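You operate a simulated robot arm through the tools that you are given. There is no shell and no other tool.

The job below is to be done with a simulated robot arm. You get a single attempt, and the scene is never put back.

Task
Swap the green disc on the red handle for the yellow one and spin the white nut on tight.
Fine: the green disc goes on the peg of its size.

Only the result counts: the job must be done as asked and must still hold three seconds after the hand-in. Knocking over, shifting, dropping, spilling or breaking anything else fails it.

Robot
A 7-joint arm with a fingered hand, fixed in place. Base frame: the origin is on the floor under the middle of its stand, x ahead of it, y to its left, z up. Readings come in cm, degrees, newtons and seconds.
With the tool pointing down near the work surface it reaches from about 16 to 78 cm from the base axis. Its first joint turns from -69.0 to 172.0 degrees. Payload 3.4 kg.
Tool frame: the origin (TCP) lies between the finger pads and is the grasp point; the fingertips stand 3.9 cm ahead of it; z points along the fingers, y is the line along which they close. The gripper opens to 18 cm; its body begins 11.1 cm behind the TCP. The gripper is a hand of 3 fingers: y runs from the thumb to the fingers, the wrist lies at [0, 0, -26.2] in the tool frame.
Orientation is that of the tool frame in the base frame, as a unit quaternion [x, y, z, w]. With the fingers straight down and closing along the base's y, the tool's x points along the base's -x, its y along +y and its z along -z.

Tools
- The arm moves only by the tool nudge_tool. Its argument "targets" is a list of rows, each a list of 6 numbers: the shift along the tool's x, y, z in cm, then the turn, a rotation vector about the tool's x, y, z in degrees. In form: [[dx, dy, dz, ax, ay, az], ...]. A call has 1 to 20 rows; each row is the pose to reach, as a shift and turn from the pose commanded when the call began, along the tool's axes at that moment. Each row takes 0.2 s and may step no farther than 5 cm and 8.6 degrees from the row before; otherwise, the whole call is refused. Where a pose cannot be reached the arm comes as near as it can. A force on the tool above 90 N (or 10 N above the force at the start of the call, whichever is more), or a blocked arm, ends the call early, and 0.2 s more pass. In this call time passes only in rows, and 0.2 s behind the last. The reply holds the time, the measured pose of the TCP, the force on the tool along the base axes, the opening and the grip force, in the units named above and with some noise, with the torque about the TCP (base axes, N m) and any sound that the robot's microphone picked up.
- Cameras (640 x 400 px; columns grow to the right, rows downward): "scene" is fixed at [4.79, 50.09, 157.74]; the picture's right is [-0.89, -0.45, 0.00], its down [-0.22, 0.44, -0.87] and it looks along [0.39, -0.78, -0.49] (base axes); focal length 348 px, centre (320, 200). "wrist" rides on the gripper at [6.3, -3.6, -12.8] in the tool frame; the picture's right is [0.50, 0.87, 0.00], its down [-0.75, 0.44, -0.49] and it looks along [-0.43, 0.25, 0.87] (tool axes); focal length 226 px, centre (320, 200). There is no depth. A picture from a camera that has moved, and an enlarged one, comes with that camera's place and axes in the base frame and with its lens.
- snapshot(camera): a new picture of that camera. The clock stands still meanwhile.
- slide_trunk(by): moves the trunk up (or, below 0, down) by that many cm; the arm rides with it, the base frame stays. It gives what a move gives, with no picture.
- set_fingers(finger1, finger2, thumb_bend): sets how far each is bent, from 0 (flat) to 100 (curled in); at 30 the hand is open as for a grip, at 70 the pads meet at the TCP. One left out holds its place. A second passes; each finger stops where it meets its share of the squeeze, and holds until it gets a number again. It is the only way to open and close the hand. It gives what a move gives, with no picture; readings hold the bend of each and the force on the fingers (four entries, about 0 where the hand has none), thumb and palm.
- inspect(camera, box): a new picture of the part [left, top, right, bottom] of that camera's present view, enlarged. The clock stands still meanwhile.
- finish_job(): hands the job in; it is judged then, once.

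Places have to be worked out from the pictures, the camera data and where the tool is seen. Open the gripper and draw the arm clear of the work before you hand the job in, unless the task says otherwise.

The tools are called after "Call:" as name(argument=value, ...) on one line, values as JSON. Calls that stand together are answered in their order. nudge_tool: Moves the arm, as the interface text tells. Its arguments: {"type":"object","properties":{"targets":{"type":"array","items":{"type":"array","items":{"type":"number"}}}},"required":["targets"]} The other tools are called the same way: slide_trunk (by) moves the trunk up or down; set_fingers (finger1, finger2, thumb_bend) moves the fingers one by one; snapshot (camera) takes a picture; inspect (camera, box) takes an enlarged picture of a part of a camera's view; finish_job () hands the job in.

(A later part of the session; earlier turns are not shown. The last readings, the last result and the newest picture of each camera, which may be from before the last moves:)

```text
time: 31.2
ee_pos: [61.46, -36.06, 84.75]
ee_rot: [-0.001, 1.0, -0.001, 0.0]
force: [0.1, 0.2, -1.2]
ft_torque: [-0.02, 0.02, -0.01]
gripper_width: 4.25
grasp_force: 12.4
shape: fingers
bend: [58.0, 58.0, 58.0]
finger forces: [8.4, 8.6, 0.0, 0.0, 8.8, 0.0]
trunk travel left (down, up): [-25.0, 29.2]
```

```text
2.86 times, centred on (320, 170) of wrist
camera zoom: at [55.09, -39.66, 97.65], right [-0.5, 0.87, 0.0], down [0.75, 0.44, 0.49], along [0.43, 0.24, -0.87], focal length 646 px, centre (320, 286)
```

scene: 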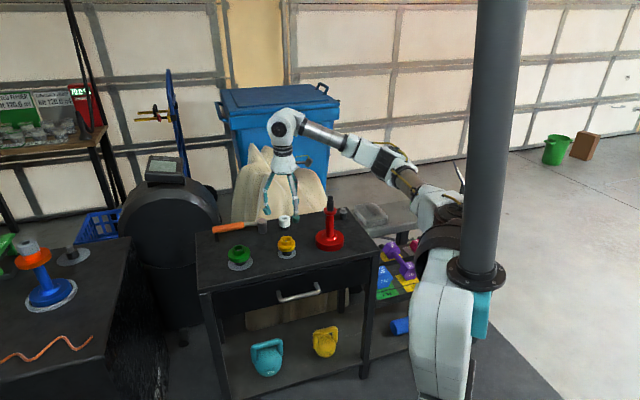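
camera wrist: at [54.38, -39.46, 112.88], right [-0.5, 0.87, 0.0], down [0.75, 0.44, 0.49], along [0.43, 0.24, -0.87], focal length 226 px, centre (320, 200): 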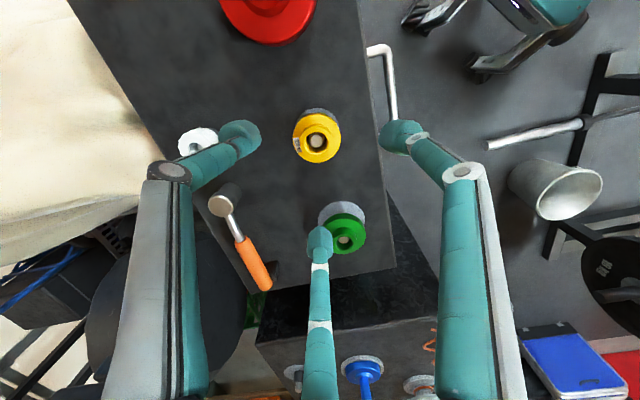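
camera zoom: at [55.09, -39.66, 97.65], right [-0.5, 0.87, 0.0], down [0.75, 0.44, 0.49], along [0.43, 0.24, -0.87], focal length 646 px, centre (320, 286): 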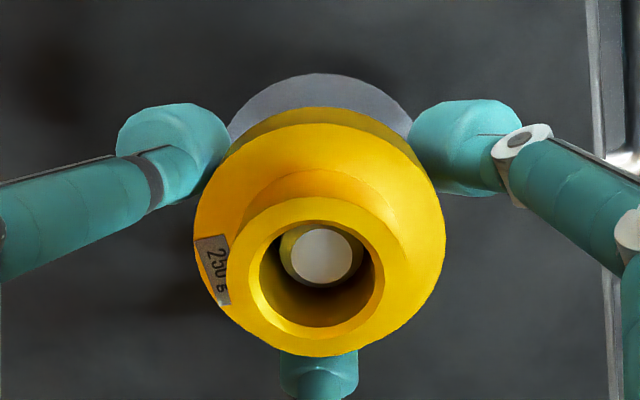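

Centred now (bends 58/58/58, column 319.5). I lift gently off the peg and check the weight.

Call:
nudge_tool(targets=[[0, 0, -0.5, 0, 0, 0], [0, 0, -1.2, 0, 0, 0], [0, 0, -2.2, 0, 0, 0], [0, 0, -4.0, 0, 0, 0]])

Call:
inspect(camera="wrist", box=[240, 100, 400, 240])

Call:
inspect(camera="scene", box=[264, 205, 312, 262])

```text
time: 32.2
ee_pos: [61.49, -36.16, 88.76]
ee_rot: [0.0, 1.0, -0.001, 0.0]
force: [-0.3, -0.2, -2.3]
ft_torque: [0.02, -0.01, -0.01]
gripper_width: 4.26
grasp_force: 12.8
shape: fingers
bend: [58.0, 58.0, 58.0]
finger forces: [8.4, 8.5, 0.1, 0.0, 8.9, 0.0]
trunk travel left (down, up): [-25.0, 29.2]
```

```text
2.86 times, centred on (320, 170) of wrist
camera zoom: at [55.08, -39.69, 101.58], right [-0.5, 0.87, 0.0], down [0.75, 0.44, 0.49], along [0.43, 0.24, -0.87], focal length 646 px, centre (320, 286)
```

zoom: 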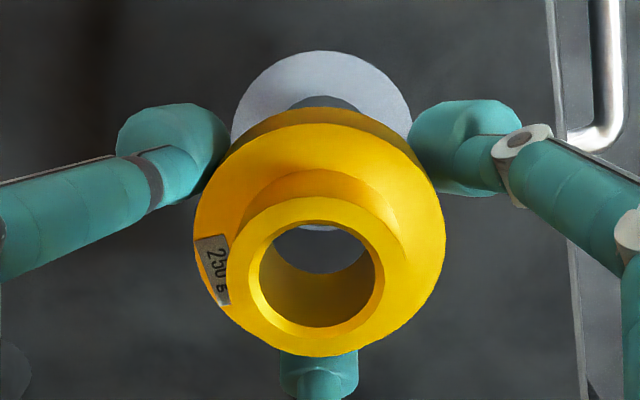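

```text
7.02 times, centred on (288, 234) of scene
camera zoom: at [4.79, 50.09, 157.74], right [-0.89, -0.45, 0.0], down [-0.22, 0.44, -0.87], along [0.39, -0.78, -0.49], focal length 2440 px, centre (545, -35)
```

zoom: 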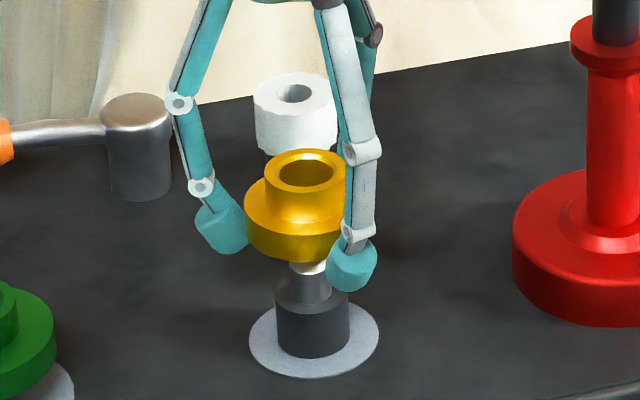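

250 g held securely. I raise to TCP ≈107 and then move over to the handle axis (camera target 43.83, -52.33).

Call:
nudge_tool(targets=[[0, 0, -4, 0, 0, 0], [0, 0, -8, 0, 0, 0], [0, 0, -12, 0, 0, 0], [0, 0, -16, 0, 0, 0], [0, 0, -18.5, 0, 0, 0], [2.81, -3.16, -18.5, 0, 0, 0], [5.62, -6.32, -18.5, 0, 0, 0], [8.44, -9.48, -18.5, 0, 0, 0], [11.25, -12.64, -18.5, 0, 0, 0], [11.25, -12.64, -18.5, 0, 0, 0]])

Call:
inspect(camera="wrist", box=[240, 80, 400, 240])

Call:
inspect(camera="scene", box=[300, 130, 364, 260])

```text
time: 34.4
ee_pos: [50.13, -48.76, 107.08]
ee_rot: [0.0, 1.0, 0.0, 0.0]
force: [1.0, 0.6, -2.6]
ft_torque: [0.05, 0.02, -0.03]
gripper_width: 4.28
grasp_force: 12.6
shape: fingers
bend: [58.0, 58.0, 58.0]
finger forces: [8.3, 8.5, 0.0, 0.1, 8.8, 0.0]
trunk travel left (down, up): [-25.0, 29.2]
```

```text
2.50 times, centred on (320, 160) of wrist
camera zoom: at [43.8, -52.29, 119.97], right [-0.5, 0.87, 0.0], down [0.75, 0.44, 0.49], along [0.43, 0.24, -0.87], focal length 565 px, centre (320, 300)
```

zoom: 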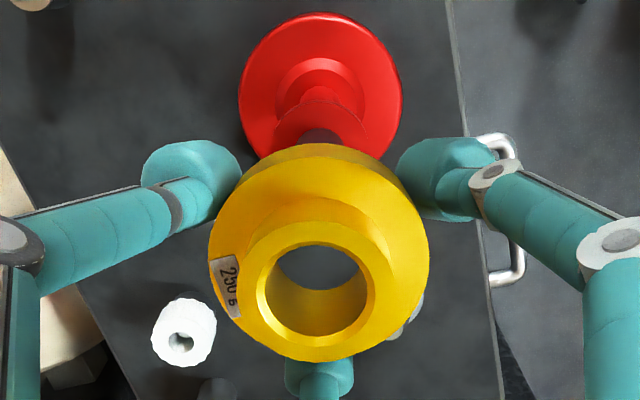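

```text
3.08 times, centred on (332, 195) of scene
camera zoom: at [4.79, 50.09, 157.74], right [-0.89, -0.45, 0.0], down [-0.22, 0.44, -0.87], along [0.39, -0.78, -0.49], focal length 1070 px, centre (283, 215)
```

zoom: 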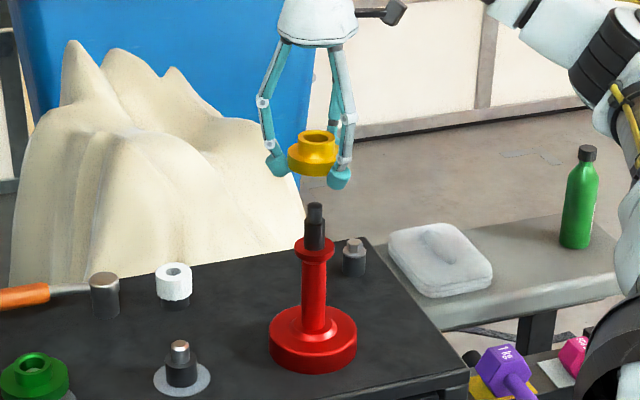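

Almost exactly on the handle axis. I lower 3.3 cm (disc bottom still just above the rod tip) and check.

Call:
nudge_tool(targets=[[-0.03, -0.04, 1.7, 0, 0, 0], [-0.03, -0.04, 3.3, 0, 0, 0], [-0.03, -0.04, 3.3, 0, 0, 0]])

Call:
inspect(camera="wrist", box=[270, 80, 370, 210])

Call:
inspect(camera="scene", box=[308, 170, 356, 240])

```text
time: 35.2
ee_pos: [50.24, -48.81, 103.94]
ee_rot: [0.0, 1.0, -0.001, 0.002]
force: [-0.4, -0.4, -2.6]
ft_torque: [-0.02, -0.01, -0.02]
gripper_width: 4.28
grasp_force: 13.3
shape: fingers
bend: [58.0, 58.0, 58.0]
finger forces: [8.3, 8.6, 0.0, 0.0, 8.8, 0.1]
trunk travel left (down, up): [-25.0, 29.2]
```

```text
3.08 times, centred on (320, 145) of wrist
camera zoom: at [43.86, -52.37, 116.84], right [-0.5, 0.87, 0.0], down [0.75, 0.44, 0.49], along [0.43, 0.24, -0.87], focal length 696 px, centre (320, 369)
```

zoom: 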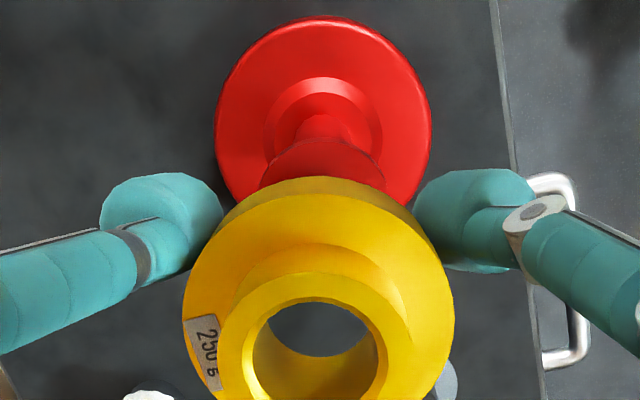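

```text
5.71 times, centred on (332, 205) of scene
camera zoom: at [4.79, 50.09, 157.74], right [-0.89, -0.45, 0.0], down [-0.22, 0.44, -0.87], along [0.39, -0.78, -0.49], focal length 1987 px, centre (251, 171)
```

zoom: 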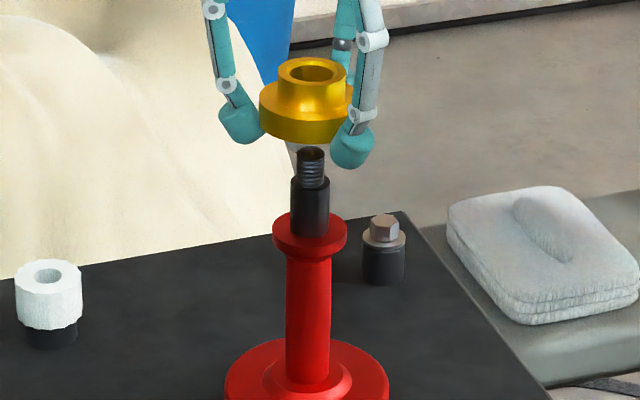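

Scene columns agree to 0.02 cm; the wrist view suggests +0.1 cm right. I apply it and lower over the thin threaded part, stopping just above the smooth spigot.

Call:
nudge_tool(targets=[[0.04, 0.07, 0, 0, 0, 0], [0.04, 0.07, 1.2, 0, 0, 0], [0.04, 0.07, 2.4, 0, 0, 0], [0.04, 0.07, 3.4, 0, 0, 0], [0.04, 0.07, 3.4, 0, 0, 0]])

Call:
inspect(camera="wrist", box=[270, 100, 370, 230])

Call:
inspect(camera="scene", box=[308, 170, 356, 240])

```text
time: 36.4
ee_pos: [50.17, -48.9, 100.6]
ee_rot: [0.001, 1.0, -0.001, 0.001]
force: [0.1, -0.8, -2.2]
ft_torque: [0.01, -0.01, -0.02]
gripper_width: 4.25
grasp_force: 13.1
shape: fingers
bend: [58.0, 58.0, 58.0]
finger forces: [8.3, 8.5, 0.1, 0.0, 8.9, 0.1]
trunk travel left (down, up): [-25.0, 29.2]
```

```text
3.08 times, centred on (320, 165) of wrist
camera zoom: at [43.79, -52.36, 113.44], right [-0.5, 0.87, 0.0], down [0.75, 0.44, 0.49], along [0.43, 0.24, -0.87], focal length 696 px, centre (320, 308)
```

zoom: 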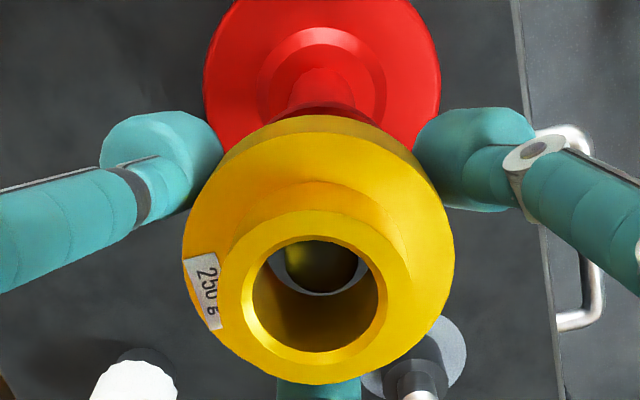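

```text
5.71 times, centred on (332, 205) of scene
camera zoom: at [4.79, 50.09, 157.74], right [-0.89, -0.45, 0.0], down [-0.22, 0.44, -0.87], along [0.39, -0.78, -0.49], focal length 1987 px, centre (251, 171)
```

zoom: 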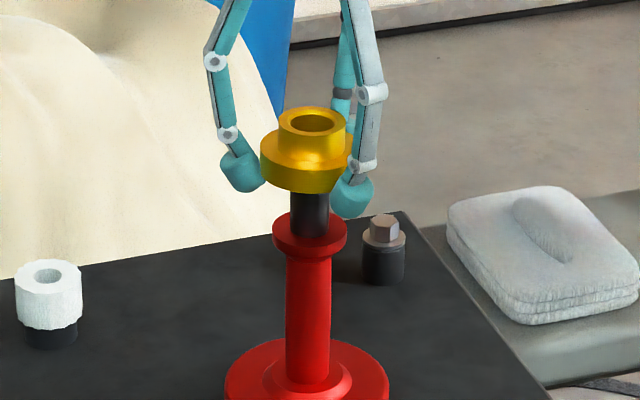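

The rod tip shows inside the bore. I'll zoom in closely to judge the concentricity before sliding onto the spigot.

Call:
inspect(camera="wrist", box=[300, 165, 345, 220])

Call:
inspect(camera="scene", box=[322, 185, 346, 215])

```text
7.27 times, centred on (322, 192) of wrist
camera zoom: at [43.79, -52.36, 113.44], right [-0.5, 0.87, 0.0], down [0.75, 0.44, 0.49], along [0.43, 0.24, -0.87], focal length 1644 px, centre (302, 254)
```

zoom: 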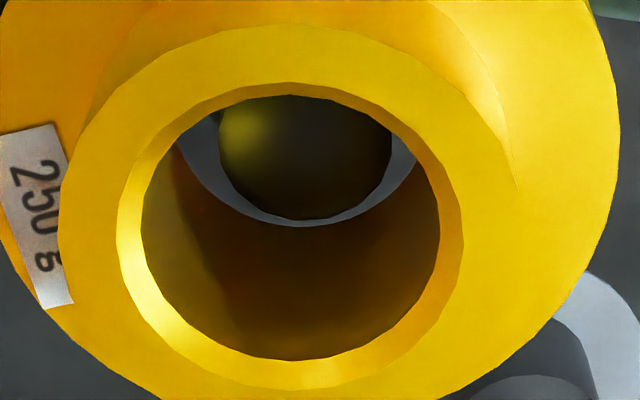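

```text
13.33 times, centred on (334, 200) of scene
camera zoom: at [4.79, 50.09, 157.74], right [-0.89, -0.45, 0.0], down [-0.22, 0.44, -0.87], along [0.39, -0.78, -0.49], focal length 4636 px, centre (133, 200)
```

zoom: 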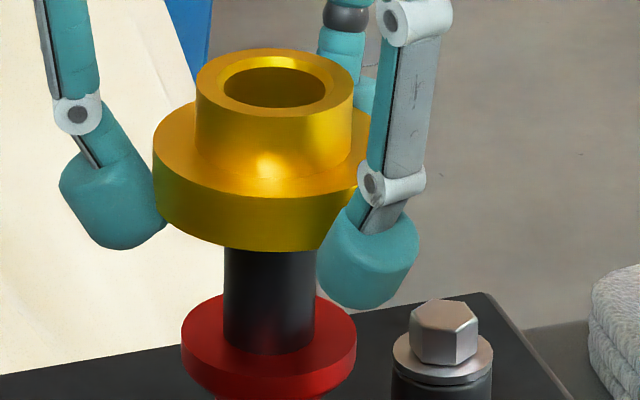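

The bore is about 0.1 cm left of the rod in the wrist view and aligned in the scene view. I shift +0.1 cm in y and lower in small steps while reading the force.

Call:
nudge_tool(targets=[[0.0, 0.11, 0, 0, 0, 0], [0.0, 0.11, 0.3, 0, 0, 0], [0.0, 0.11, 0.6, 0, 0, 0], [0.0, 0.11, 0.8, 0, 0, 0]])

Call:
inspect(camera="wrist", box=[300, 165, 345, 220])

Call:
inspect(camera="scene", box=[322, 185, 346, 215])

```text
time: 37.4
ee_pos: [50.25, -48.75, 99.83]
ee_rot: [0.0, 1.0, -0.001, 0.001]
force: [0.2, 0.3, -1.3]
ft_torque: [0.03, -0.01, 0.01]
gripper_width: 4.26
grasp_force: 12.9
shape: fingers
bend: [58.0, 58.0, 58.0]
finger forces: [8.2, 8.5, 0.0, 0.0, 8.8, 0.0]
trunk travel left (down, up): [-25.0, 29.2]
```

```text
7.27 times, centred on (322, 192) of wrist
camera zoom: at [43.8, -52.23, 112.64], right [-0.5, 0.87, 0.0], down [0.75, 0.44, 0.49], along [0.43, 0.24, -0.87], focal length 1644 px, centre (302, 254)
```

zoom: 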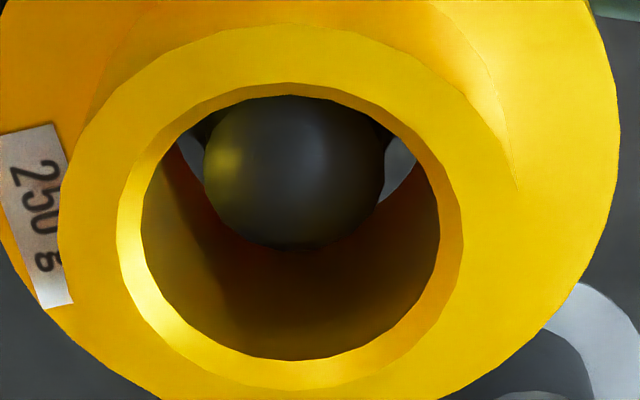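

```text
13.33 times, centred on (334, 200) of scene
camera zoom: at [4.79, 50.09, 157.74], right [-0.89, -0.45, 0.0], down [-0.22, 0.44, -0.87], along [0.39, -0.78, -0.49], focal length 4636 px, centre (133, 200)
```

zoom: 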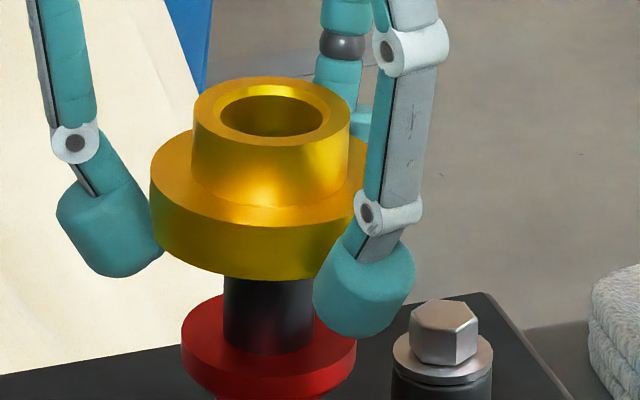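

Concentric now in both views. Continue lowering in small steps.

Call:
nudge_tool(targets=[[0.0, 0.0, 0.25, 0, 0, 0], [0.0, 0.0, 0.5, 0, 0, 0], [0.0, 0.0, 0.7, 0, 0, 0]])

Call:
inspect(camera="scene", box=[322, 185, 346, 215])

Call:
inspect(camera="wrist", box=[300, 165, 345, 220])

```text
time: 38.2
ee_pos: [50.19, -48.68, 99.03]
ee_rot: [0.001, 1.0, -0.001, 0.001]
force: [-0.6, 0.8, -2.5]
ft_torque: [0.01, -0.02, 0.0]
gripper_width: 4.25
grasp_force: 13.0
shape: fingers
bend: [58.0, 58.0, 58.0]
finger forces: [8.3, 8.4, 0.1, 0.0, 8.7, 0.0]
trunk travel left (down, up): [-25.0, 29.2]
```

```text
13.33 times, centred on (334, 200) of scene
camera zoom: at [4.79, 50.09, 157.74], right [-0.89, -0.45, 0.0], down [-0.22, 0.44, -0.87], along [0.39, -0.78, -0.49], focal length 4636 px, centre (133, 200)
```

zoom: 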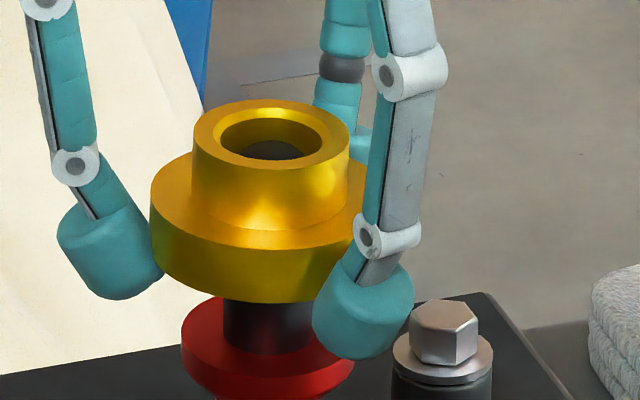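

```text
7.27 times, centred on (322, 192) of wrist
camera zoom: at [43.83, -52.28, 111.91], right [-0.5, 0.87, 0.0], down [0.75, 0.44, 0.49], along [0.43, 0.24, -0.87], focal length 1644 px, centre (302, 254)
```

zoom: 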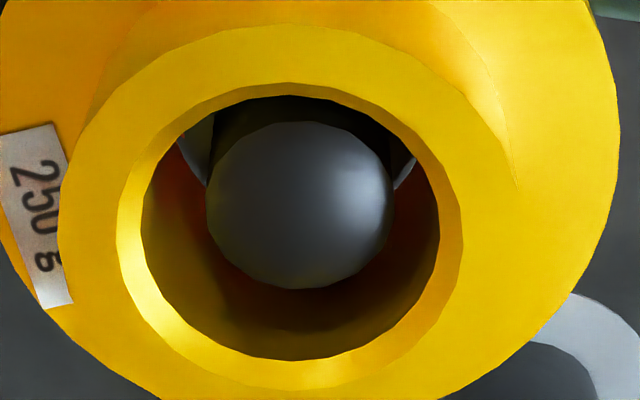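

No resistance, and the disc is already over the spigot's top. Continue down toward the seat (expected TCP ≈96.9).

Call:
nudge_tool(targets=[[0.0, 0.0, 0.4, 0, 0, 0], [0.0, 0.0, 0.8, 0, 0, 0], [0.0, 0.0, 1.2, 0, 0, 0], [0.0, 0.0, 1.5, 0, 0, 0]])

Call:
inspect(camera="scene", box=[322, 185, 346, 215])

Call:
inspect(camera="wrist", box=[300, 165, 345, 220])

```text
time: 39.2
ee_pos: [50.05, -48.68, 97.53]
ee_rot: [0.0, 1.0, -0.001, 0.001]
force: [-0.3, 0.1, -3.0]
ft_torque: [0.0, 0.02, 0.01]
gripper_width: 4.22
grasp_force: 12.9
shape: fingers
bend: [58.0, 58.0, 58.0]
finger forces: [8.3, 8.4, 0.0, 0.1, 8.8, 0.0]
trunk travel left (down, up): [-25.0, 29.2]
```

```text
13.33 times, centred on (334, 200) of scene
camera zoom: at [4.79, 50.09, 157.74], right [-0.89, -0.45, 0.0], down [-0.22, 0.44, -0.87], along [0.39, -0.78, -0.49], focal length 4636 px, centre (133, 200)
```

zoom: 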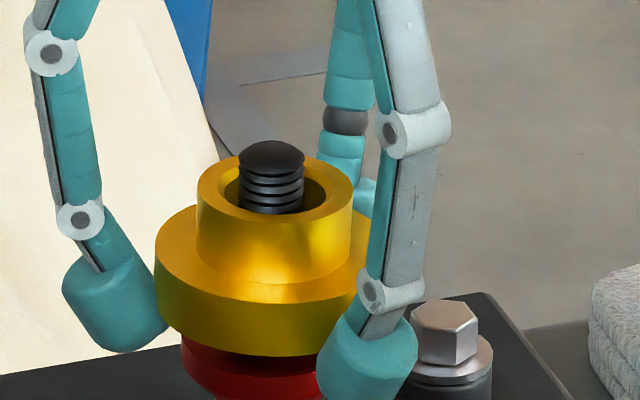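

```text
7.27 times, centred on (322, 192) of wrist
camera zoom: at [43.65, -52.21, 110.35], right [-0.5, 0.87, 0.0], down [0.75, 0.44, 0.49], along [0.43, 0.24, -0.87], focal length 1644 px, centre (302, 254)
```

zoom: 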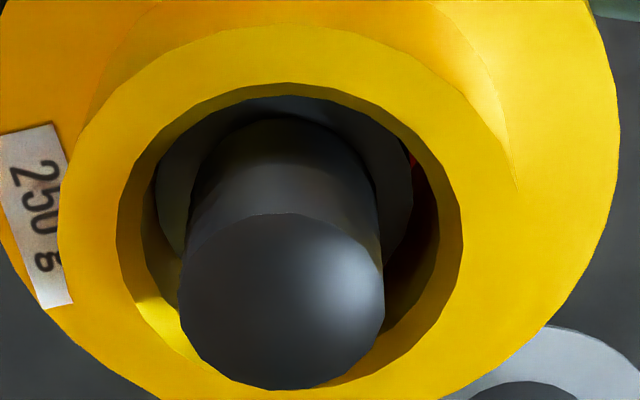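

The hand drifted slightly (-0.17, +0.09); I correct it back to the axis and lower the last 0.7 cm.

Call:
nudge_tool(targets=[[-0.14, -0.07, 0.0, 0, 0, 0], [-0.14, -0.07, 0.3, 0, 0, 0], [-0.14, -0.07, 0.55, 0, 0, 0], [-0.14, -0.07, 0.7, 0, 0, 0]])

Call:
inspect(camera="scene", box=[322, 185, 346, 215])

Call:
inspect(camera="wrist", box=[300, 165, 345, 220])

```text
time: 40.2
ee_pos: [50.21, -48.82, 96.8]
ee_rot: [0.0, 1.0, -0.001, 0.0]
force: [-0.3, 0.2, -1.9]
ft_torque: [0.02, -0.02, 0.0]
gripper_width: 4.23
grasp_force: 12.7
shape: fingers
bend: [58.0, 58.0, 58.0]
finger forces: [8.2, 8.3, 0.0, 0.1, 8.7, 0.1]
trunk travel left (down, up): [-25.0, 29.2]
```

```text
13.33 times, centred on (334, 200) of scene
camera zoom: at [4.79, 50.09, 157.74], right [-0.89, -0.45, 0.0], down [-0.22, 0.44, -0.87], along [0.39, -0.78, -0.49], focal length 4636 px, centre (133, 200)
```

zoom: 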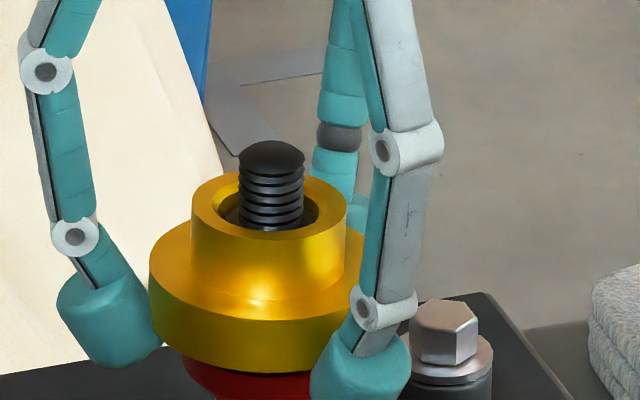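

```text
7.27 times, centred on (322, 192) of wrist
camera zoom: at [43.86, -52.29, 109.74], right [-0.5, 0.87, 0.0], down [0.75, 0.44, 0.49], along [0.43, 0.24, -0.87], focal length 1644 px, centre (302, 254)
```

zoom: 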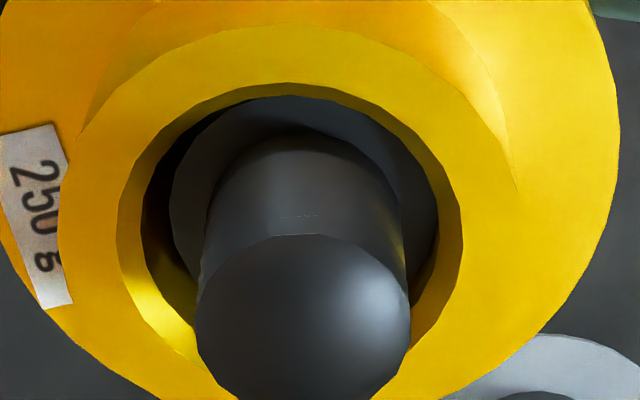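

Not yet seated (force still about -2 N), with the bore ~0.1 cm off. I centre it and continue down carefully.

Call:
nudge_tool(targets=[[0.05, 0.08, 0.0, 0, 0, 0], [0.05, 0.08, 0.2, 0, 0, 0], [0.05, 0.08, 0.4, 0, 0, 0]])

Call:
inspect(camera="scene", box=[322, 185, 346, 215])

Call:
inspect(camera="wrist", box=[300, 165, 345, 220])

```text
time: 41.0
ee_pos: [50.25, -48.76, 96.43]
ee_rot: [-0.001, 1.0, -0.001, 0.001]
force: [-0.2, 0.2, -1.6]
ft_torque: [0.01, 0.07, -0.05]
gripper_width: 4.21
grasp_force: 12.8
shape: fingers
bend: [58.0, 58.0, 58.0]
finger forces: [8.4, 8.4, 0.0, 0.0, 8.5, 0.1]
trunk travel left (down, up): [-25.0, 29.2]
```

```text
13.33 times, centred on (334, 200) of scene
camera zoom: at [4.79, 50.09, 157.74], right [-0.89, -0.45, 0.0], down [-0.22, 0.44, -0.87], along [0.39, -0.78, -0.49], focal length 4636 px, centre (133, 200)
```

zoom: 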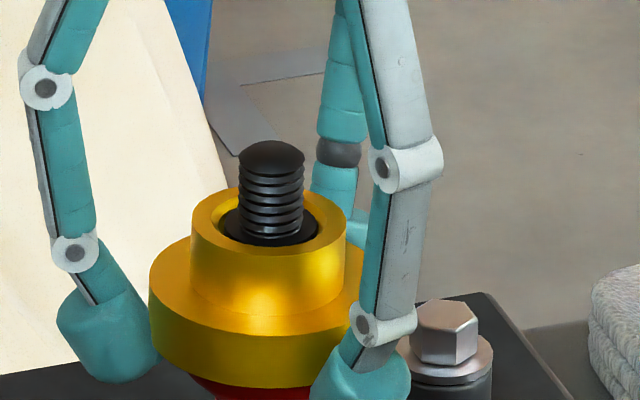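

```text
7.27 times, centred on (322, 192) of wrist
camera zoom: at [43.83, -52.21, 109.3], right [-0.5, 0.87, 0.0], down [0.75, 0.44, 0.49], along [0.43, 0.24, -0.87], focal length 1644 px, centre (302, 254)
```

zoom: 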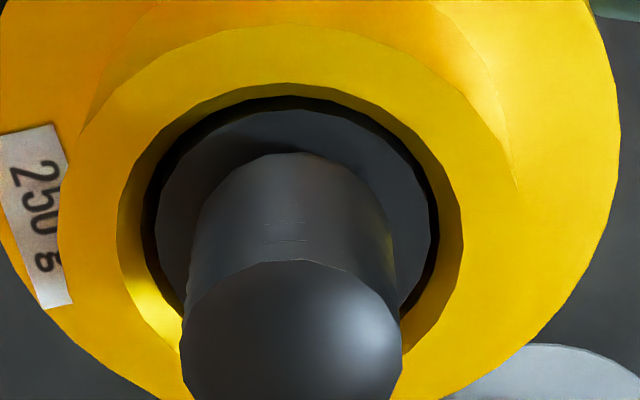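

Nicely concentric. I continue in fine steps until the force shows seating.

Call:
nudge_tool(targets=[[0.0, 0.0, 0.15, 0, 0, 0], [0.0, 0.0, 0.3, 0, 0, 0]])

Call:
nudge_tool(targets=[[0.0, 0.0, 0.0, 0, 0, 0]])

Call:
inspect(camera="scene", box=[322, 185, 346, 215])

```text
time: 41.6
ee_pos: [50.18, -48.69, 96.15]
ee_rot: [0.0, 1.0, -0.001, 0.002]
force: [0.8, -0.8, 5.2]
ft_torque: [-0.13, -0.03, -0.01]
gripper_width: 4.15
grasp_force: 10.8
shape: fingers
bend: [59.0, 58.0, 58.0]
finger forces: [7.2, 7.3, 0.0, 0.0, 7.5, 0.1]
trunk travel left (down, up): [-25.0, 29.2]
```

```text
time: 42.0
ee_pos: [50.28, -48.62, 96.14]
ee_rot: [0.0, 1.0, 0.0, 0.0]
force: [1.0, -0.7, 4.5]
ft_torque: [-0.05, -0.01, 0.01]
gripper_width: 4.1
grasp_force: 10.7
shape: fingers
bend: [59.0, 58.0, 58.0]
finger forces: [7.2, 7.3, 0.1, 0.0, 7.3, 0.0]
trunk travel left (down, up): [-25.0, 29.2]
```

```text
13.33 times, centred on (334, 200) of scene
camera zoom: at [4.79, 50.09, 157.74], right [-0.89, -0.45, 0.0], down [-0.22, 0.44, -0.87], along [0.39, -0.78, -0.49], focal length 4636 px, centre (133, 200)
```

zoom: 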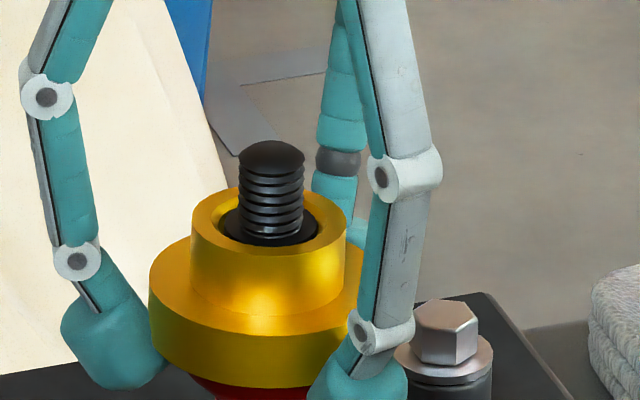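

The force rose to +5 N while the disc stayed put: it is seated. I release it.

Call:
set_fingers(finger1=46, finger2=46, thumb_bend=46)

Call:
inspect(camera="scene", box=[316, 185, 348, 225])

Call:
inspect(camera="wrist", box=[240, 100, 400, 240])

```text
time: 43.0
ee_pos: [50.23, -48.71, 96.06]
ee_rot: [-0.001, 1.0, -0.001, 0.001]
force: [0.3, -0.5, -0.4]
ft_torque: [0.01, 0.0, 0.0]
gripper_width: 8.81
grasp_force: 0.0
shape: fingers
bend: [46.0, 46.0, 46.0]
finger forces: [0.0, 0.1, 0.0, 0.0, 0.1, 0.1]
trunk travel left (down, up): [-25.0, 29.2]
```

```text
10.00 times, centred on (332, 205) of scene
camera zoom: at [4.79, 50.09, 157.74], right [-0.89, -0.45, 0.0], down [-0.22, 0.44, -0.87], along [0.39, -0.78, -0.49], focal length 3477 px, centre (200, 150)
```

zoom: 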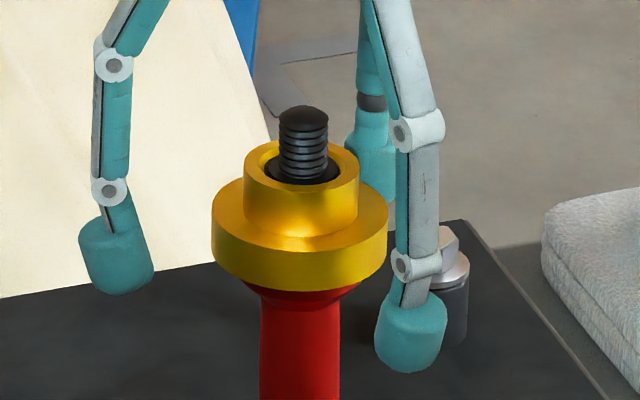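

```text
2.86 times, centred on (320, 170) of wrist
camera zoom: at [43.82, -52.21, 109.02], right [-0.5, 0.87, 0.0], down [0.75, 0.44, 0.49], along [0.43, 0.24, -0.87], focal length 646 px, centre (320, 286)
```

zoom: 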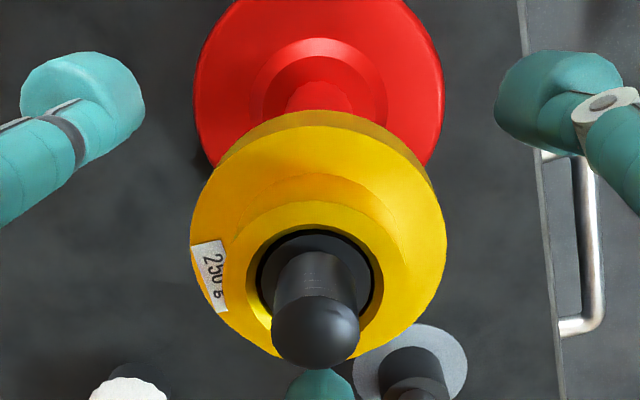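

Yellow is seated on the handle and free of the hand. I raise straight up clear of the rod and then move partway toward the nut to study its surroundings (hammer and the beige mound).

Call:
nudge_tool(targets=[[0, 0, -3, 0, 0, 0], [0, 0, -7, 0, 0, 0], [0, 0, -11, 0, 0, 0], [0, 0, -15, 0, 0, 0], [-3.5, 0, -17, 0, 0, 0], [-7, 0, -17, 0, 0, 0], [-10.5, 0, -17, 0, 0, 0], [-13, 0, -17, 0, 0, 0], [-13, 0, -17, 0, 0, 0]])

Call:
snapshot(camera="wrist")

Call:
snapshot(camera="scene")

```text
time: 45.0
ee_pos: [63.06, -48.75, 113.14]
ee_rot: [0.0, 1.0, -0.001, 0.0]
force: [0.9, -0.2, 0.3]
ft_torque: [0.01, 0.0, 0.0]
gripper_width: 8.84
grasp_force: 0.0
shape: fingers
bend: [46.0, 46.0, 46.0]
finger forces: [0.1, 0.0, 0.0, 0.0, 0.1, 0.0]
trunk travel left (down, up): [-25.0, 29.2]
```

```text
taken
camera wrist: at [56.67, -52.33, 126.02], right [-0.5, 0.87, 0.0], down [0.75, 0.44, 0.49], along [0.43, 0.24, -0.87], focal length 226 px, centre (320, 200)
```

wrist: 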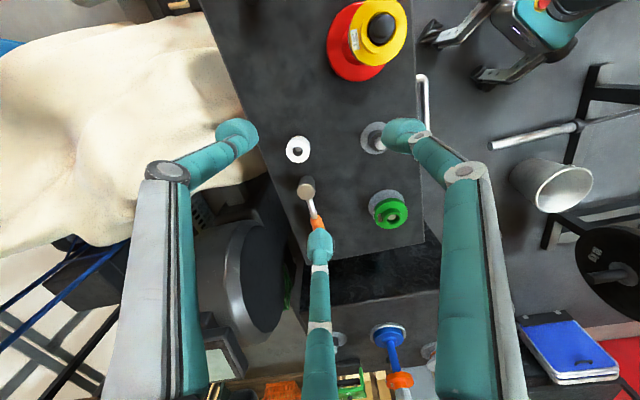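

```text
taken
```

scene: 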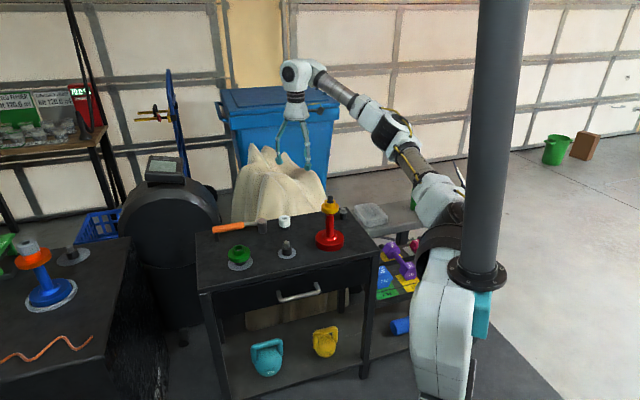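

The nut is at about column 298, row 150. I'll zoom in on the nut, table edge and hammer for precise positions.

Call:
inspect(camera="wrist", box=[200, 90, 360, 240])

Call:
inspect(camera="wrist", box=[276, 130, 320, 170])

Call:
inspect(camera="scene", box=[225, 140, 345, 240])

```text
2.67 times, centred on (280, 165) of wrist
camera zoom: at [56.67, -52.33, 126.02], right [-0.5, 0.87, 0.0], down [0.75, 0.44, 0.49], along [0.43, 0.24, -0.87], focal length 603 px, centre (427, 293)
```

zoom: 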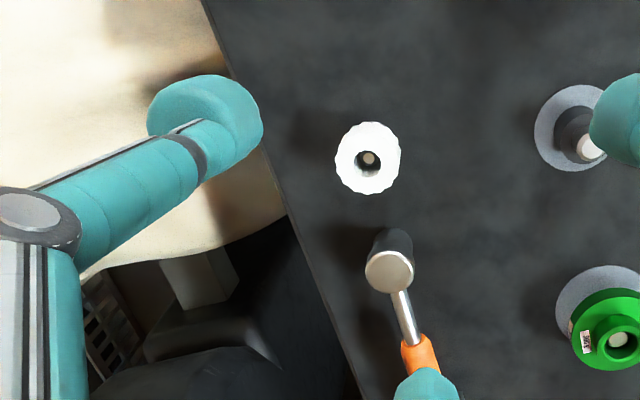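

```text
10.00 times, centred on (298, 150) of wrist
camera zoom: at [56.67, -52.33, 126.02], right [-0.5, 0.87, 0.0], down [0.75, 0.44, 0.49], along [0.43, 0.24, -0.87], focal length 2261 px, centre (540, 700)
```

zoom: 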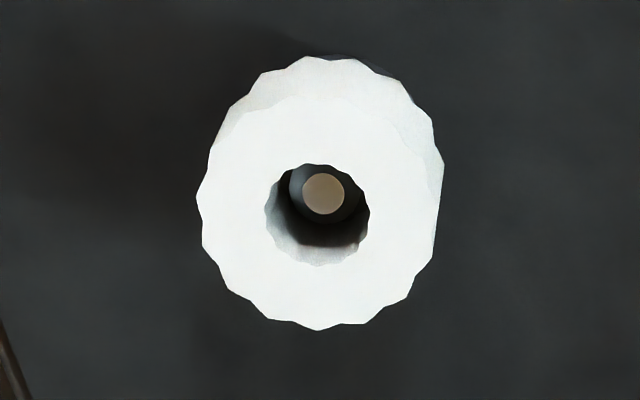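

```text
4.00 times, centred on (285, 190) of scene
camera zoom: at [4.79, 50.09, 157.74], right [-0.89, -0.45, 0.0], down [-0.22, 0.44, -0.87], along [0.39, -0.78, -0.49], focal length 1391 px, centre (460, 240)
```

zoom: 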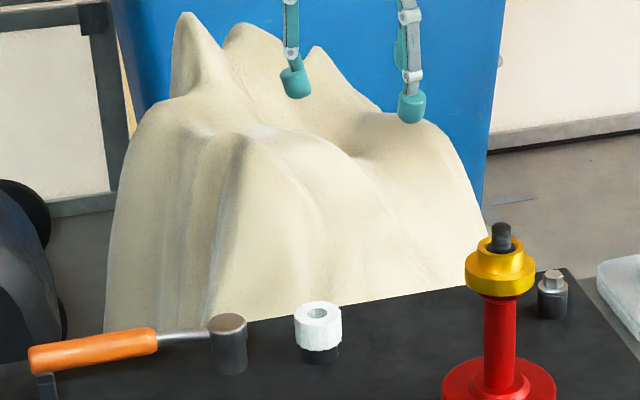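

The nut is at (70.4, -49.45) with its top at z≈82.7; the hammer head is ~9 cm away at azimuth ~40°. I rotate the hand +45° so the hammer falls between fingers and the camera faces the robot side.

Call:
nudge_tool(targets=[[0, 0, 0, 0, 0, 7.5], [0, 0, 0, 0, 0, 15], [0, 0, 0, 0, 0, 22.5], [0, 0, 0, 0, 0, 30], [0, 0, 0, 0, 0, 37.5], [0, 0, 0, 0, 0, 45], [0, 0, 0, 0, 0, 45]])

Call:
snapshot(camera="wrist")

```text
time: 46.6
ee_pos: [63.21, -48.7, 113.11]
ee_rot: [0.384, 0.923, -0.001, 0.001]
force: [-0.8, 0.3, 0.0]
ft_torque: [0.01, 0.0, 0.0]
gripper_width: 8.81
grasp_force: 0.0
shape: fingers
bend: [46.0, 46.0, 46.0]
finger forces: [0.0, 0.1, 0.0, 0.0, 0.1, 0.0]
trunk travel left (down, up): [-25.0, 29.2]
```

```text
taken
camera wrist: at [56.12, -46.77, 126.07], right [0.26, 0.97, 0.0], down [0.84, -0.23, 0.49], along [0.48, -0.13, -0.87], focal length 226 px, centre (320, 200)
```

wrist: 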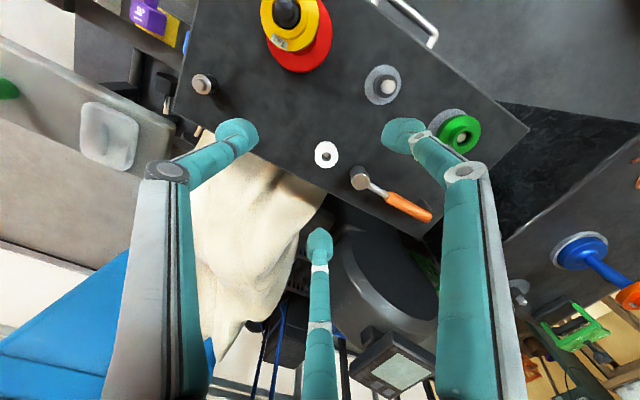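

Rotation worked. Now I move above the nut (target about (70.3, -49.4)) and lower to TCP z≈100 to test the reach.

Call:
nudge_tool(targets=[[-1.84, 1.53, 0, 0, 0, 0], [-3.68, 3.07, 0, 0, 0, 0], [-5.5, 4.6, 0, 0, 0, 0], [-5.5, 4.6, 4.5, 0, 0, 0], [-5.5, 4.6, 9, 0, 0, 0], [-5.5, 4.6, 13, 0, 0, 0], [-5.5, 4.6, 13, 0, 0, 0]])

Call:
snapshot(camera="wrist")

Call:
snapshot(camera="scene")

```text
time: 48.2
ee_pos: [70.39, -48.59, 100.38]
ee_rot: [0.383, 0.924, -0.001, 0.003]
force: [0.5, -0.2, 0.0]
ft_torque: [-0.02, 0.0, -0.02]
gripper_width: 8.83
grasp_force: 0.0
shape: fingers
bend: [46.0, 46.0, 46.0]
finger forces: [0.0, 0.0, 0.1, 0.0, 0.0, 0.1]
out of reach, approached as far as the arm can: row 3
trunk travel left (down, up): [-25.0, 29.2]
```

```text
taken
camera wrist: at [63.29, -46.62, 113.18], right [0.26, 0.97, 0.0], down [0.84, -0.22, 0.5], along [0.48, -0.13, -0.87], focal length 226 px, centre (320, 200)
```

wrist: 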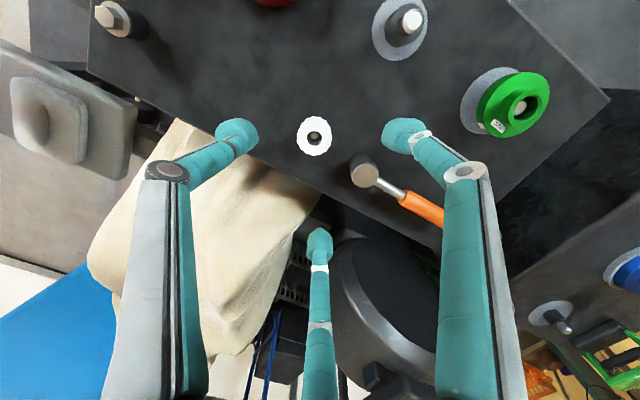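

```text
taken
```

scene: 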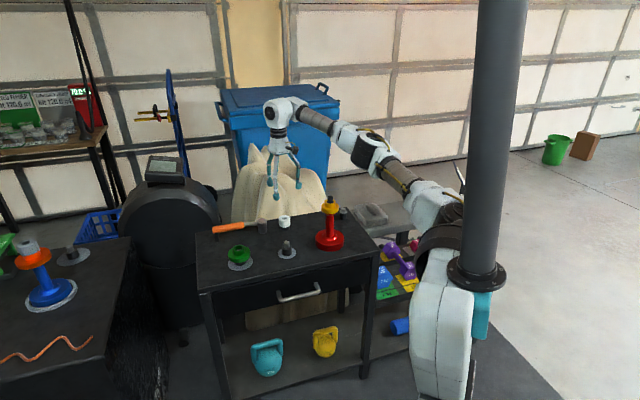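

Only the high row was out of reach; at z≈100 the hand got to (70.3, -48.6). I correct toward the nut in y and see if the arm follows.

Call:
nudge_tool(targets=[[-0.57, -0.57, 0, 0, 0, 0], [-0.57, -0.57, 2, 0, 0, 0], [-0.57, -0.57, 4, 0, 0, 0], [-0.57, -0.57, 4, 0, 0, 0]])

Call:
inspect(camera="wrist", box=[260, 80, 380, 200])

Call:
inspect(camera="scene", box=[245, 90, 335, 240])

```text
time: 49.2
ee_pos: [70.42, -50.09, 96.11]
ee_rot: [0.383, 0.924, -0.001, 0.001]
force: [-0.4, -1.1, 0.2]
ft_torque: [-0.01, -0.05, 0.0]
gripper_width: 8.81
grasp_force: 0.1
shape: fingers
bend: [46.0, 46.0, 46.0]
finger forces: [0.0, 0.0, 0.1, 0.0, 0.1, 0.0]
trunk travel left (down, up): [-25.0, 29.2]
```

```text
3.33 times, centred on (320, 140) of wrist
camera zoom: at [63.29, -48.06, 108.93], right [0.26, 0.97, 0.0], down [0.84, -0.22, 0.49], along [0.48, -0.13, -0.87], focal length 754 px, centre (320, 400)
```

zoom: 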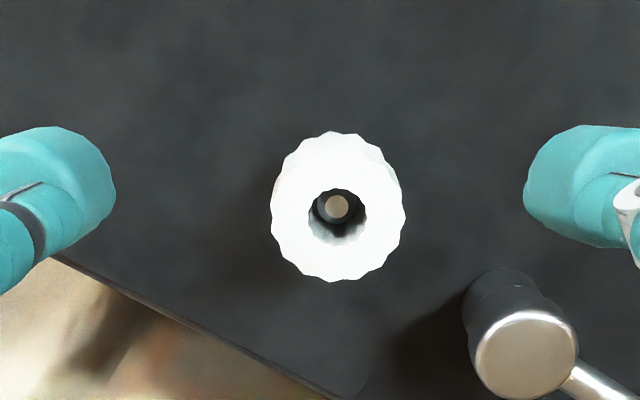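

```text
2.67 times, centred on (290, 165) of scene
camera zoom: at [4.79, 50.09, 157.74], right [-0.89, -0.45, 0.0], down [-0.22, 0.44, -0.87], along [0.39, -0.78, -0.49], focal length 927 px, centre (400, 293)
```

zoom: 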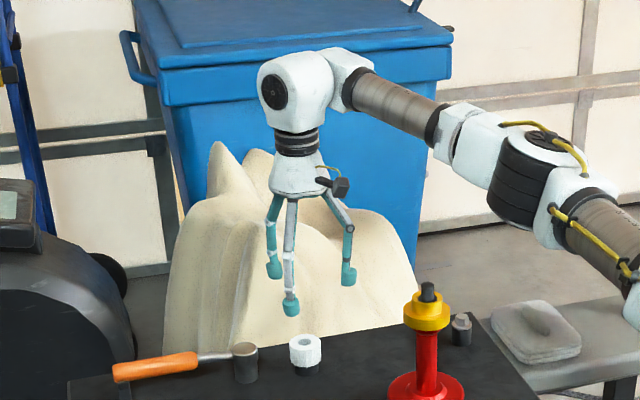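

The arm reaches fine here. The nut is offset by about +0.6 cm to the camera's right. Before descending, I close the fingers in free air to near the nut's size to learn where the pads sit.

Call:
nudge_tool(targets=[[0.3, 0.53, 0, 0, 0, 0], [0.3, 0.53, 0, 0, 0, 0]])

Call:
set_fingers(finger1=59, finger2=59, thumb_bend=59)

Call:
inspect(camera="wrist", box=[240, 80, 400, 240])

Call:
inspect(camera="scene", box=[262, 130, 310, 235])

Call:
inspect(camera="scene", box=[264, 170, 312, 232])

```text
time: 49.8
ee_pos: [70.6, -49.57, 96.15]
ee_rot: [0.382, 0.924, 0.0, 0.0]
force: [-0.5, 0.6, -0.2]
ft_torque: [0.0, 0.02, 0.0]
gripper_width: 8.84
grasp_force: 0.0
shape: fingers
bend: [46.0, 46.0, 46.0]
finger forces: [0.0, 0.0, 0.0, 0.0, 0.0, 0.0]
trunk travel left (down, up): [-25.0, 29.2]
```

```text
time: 50.8
ee_pos: [70.5, -49.46, 96.01]
ee_rot: [0.383, 0.924, -0.001, 0.001]
force: [-0.1, -0.3, 0.6]
ft_torque: [-0.02, 0.01, 0.03]
gripper_width: 3.79
grasp_force: 0.1
shape: fingers
bend: [59.0, 59.0, 59.0]
finger forces: [0.0, 0.1, 0.1, 0.0, 0.0, 0.0]
trunk travel left (down, up): [-25.0, 29.2]
```

```text
2.50 times, centred on (320, 160) of wrist
camera zoom: at [63.48, -47.53, 108.96], right [0.26, 0.97, 0.0], down [0.84, -0.22, 0.49], along [0.48, -0.13, -0.87], focal length 565 px, centre (320, 300)
```

zoom: 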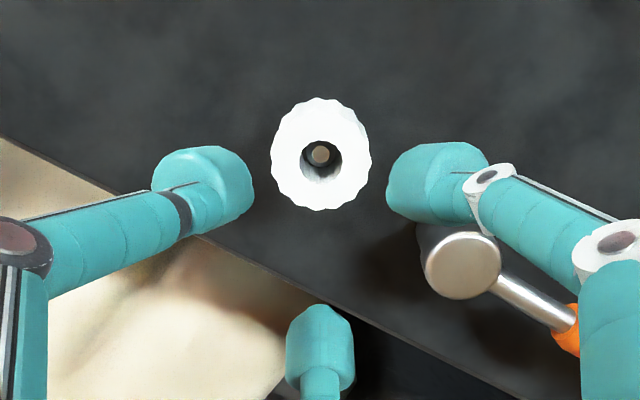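

```text
3.81 times, centred on (286, 182) of scene
camera zoom: at [4.79, 50.09, 157.74], right [-0.89, -0.45, 0.0], down [-0.22, 0.44, -0.87], along [0.39, -0.78, -0.49], focal length 1324 px, centre (450, 267)
```

zoom: 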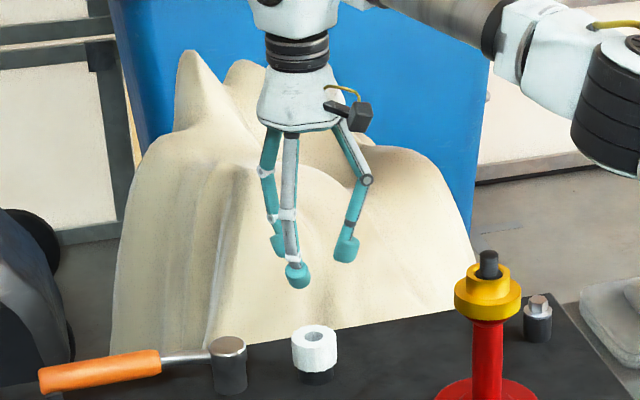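

```text
6.45 times, centred on (288, 201) of scene
camera zoom: at [4.79, 50.09, 157.74], right [-0.89, -0.45, 0.0], down [-0.22, 0.44, -0.87], along [0.39, -0.78, -0.49], focal length 2243 px, centre (526, 194)
```

zoom: 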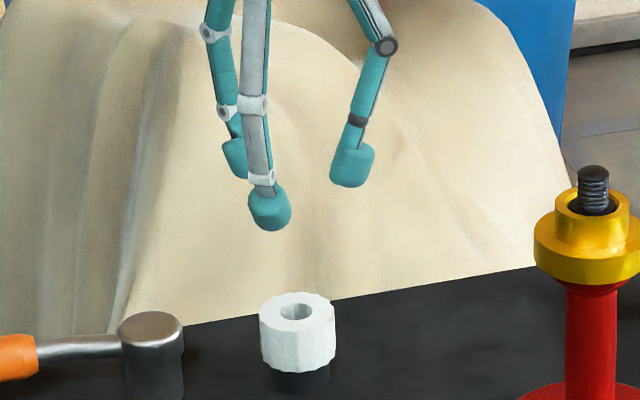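

At bend 59 the pads are ~3.7 cm beyond the TCP, with an inner radius near the nut's 2.4 cm, so the grip TCP should be ≈85.4. I open to 51 and descend to z≈89.5 first.

Call:
set_fingers(finger1=51, finger2=51, thumb_bend=51)

Call:
nudge_tool(targets=[[0.04, 0.07, 3, 0, 0, 0], [0.04, 0.07, 6.5, 0, 0, 0], [0.04, 0.07, 6.5, 0, 0, 0]])

Call:
inspect(camera="wrist", box=[240, 80, 400, 240])

Call:
inspect(camera="scene", box=[255, 140, 319, 240])

```text
time: 51.8
ee_pos: [70.55, -49.5, 96.07]
ee_rot: [0.383, 0.924, 0.0, 0.001]
force: [-0.1, -0.4, -0.4]
ft_torque: [-0.05, 0.02, 0.01]
gripper_width: 6.84
grasp_force: 0.0
shape: fingers
bend: [51.0, 51.0, 51.0]
finger forces: [0.0, 0.0, 0.0, 0.0, 0.1, 0.1]
trunk travel left (down, up): [-25.0, 29.2]
```

```text
time: 52.6
ee_pos: [70.8, -49.66, 89.63]
ee_rot: [0.383, 0.924, 0.0, 0.0]
force: [-0.5, -0.4, -0.6]
ft_torque: [0.01, 0.0, 0.01]
gripper_width: 6.82
grasp_force: 0.2
shape: fingers
bend: [51.0, 51.0, 51.0]
finger forces: [0.0, 0.0, 0.0, 0.0, 0.1, 0.0]
trunk travel left (down, up): [-25.0, 29.2]
```

```text
2.50 times, centred on (320, 160) of wrist
camera zoom: at [63.67, -47.69, 102.48], right [0.26, 0.97, 0.0], down [0.84, -0.23, 0.49], along [0.48, -0.13, -0.87], focal length 565 px, centre (320, 300)
```

zoom: 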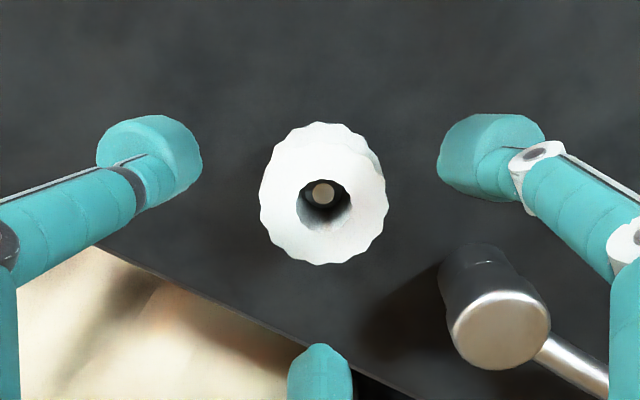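

```text
4.00 times, centred on (287, 190) of scene
camera zoom: at [4.79, 50.09, 157.74], right [-0.89, -0.45, 0.0], down [-0.22, 0.44, -0.87], along [0.39, -0.78, -0.49], focal length 1391 px, centre (452, 240)
```

zoom: 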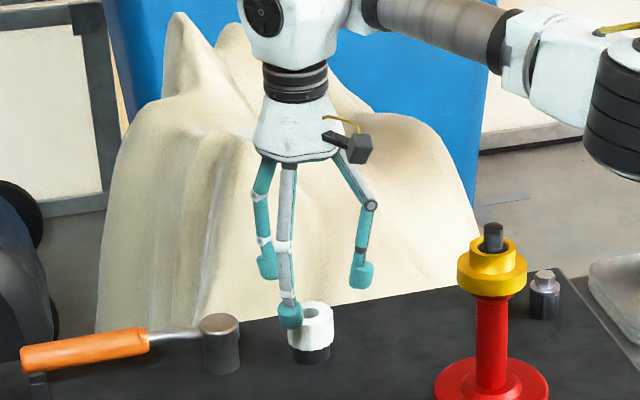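

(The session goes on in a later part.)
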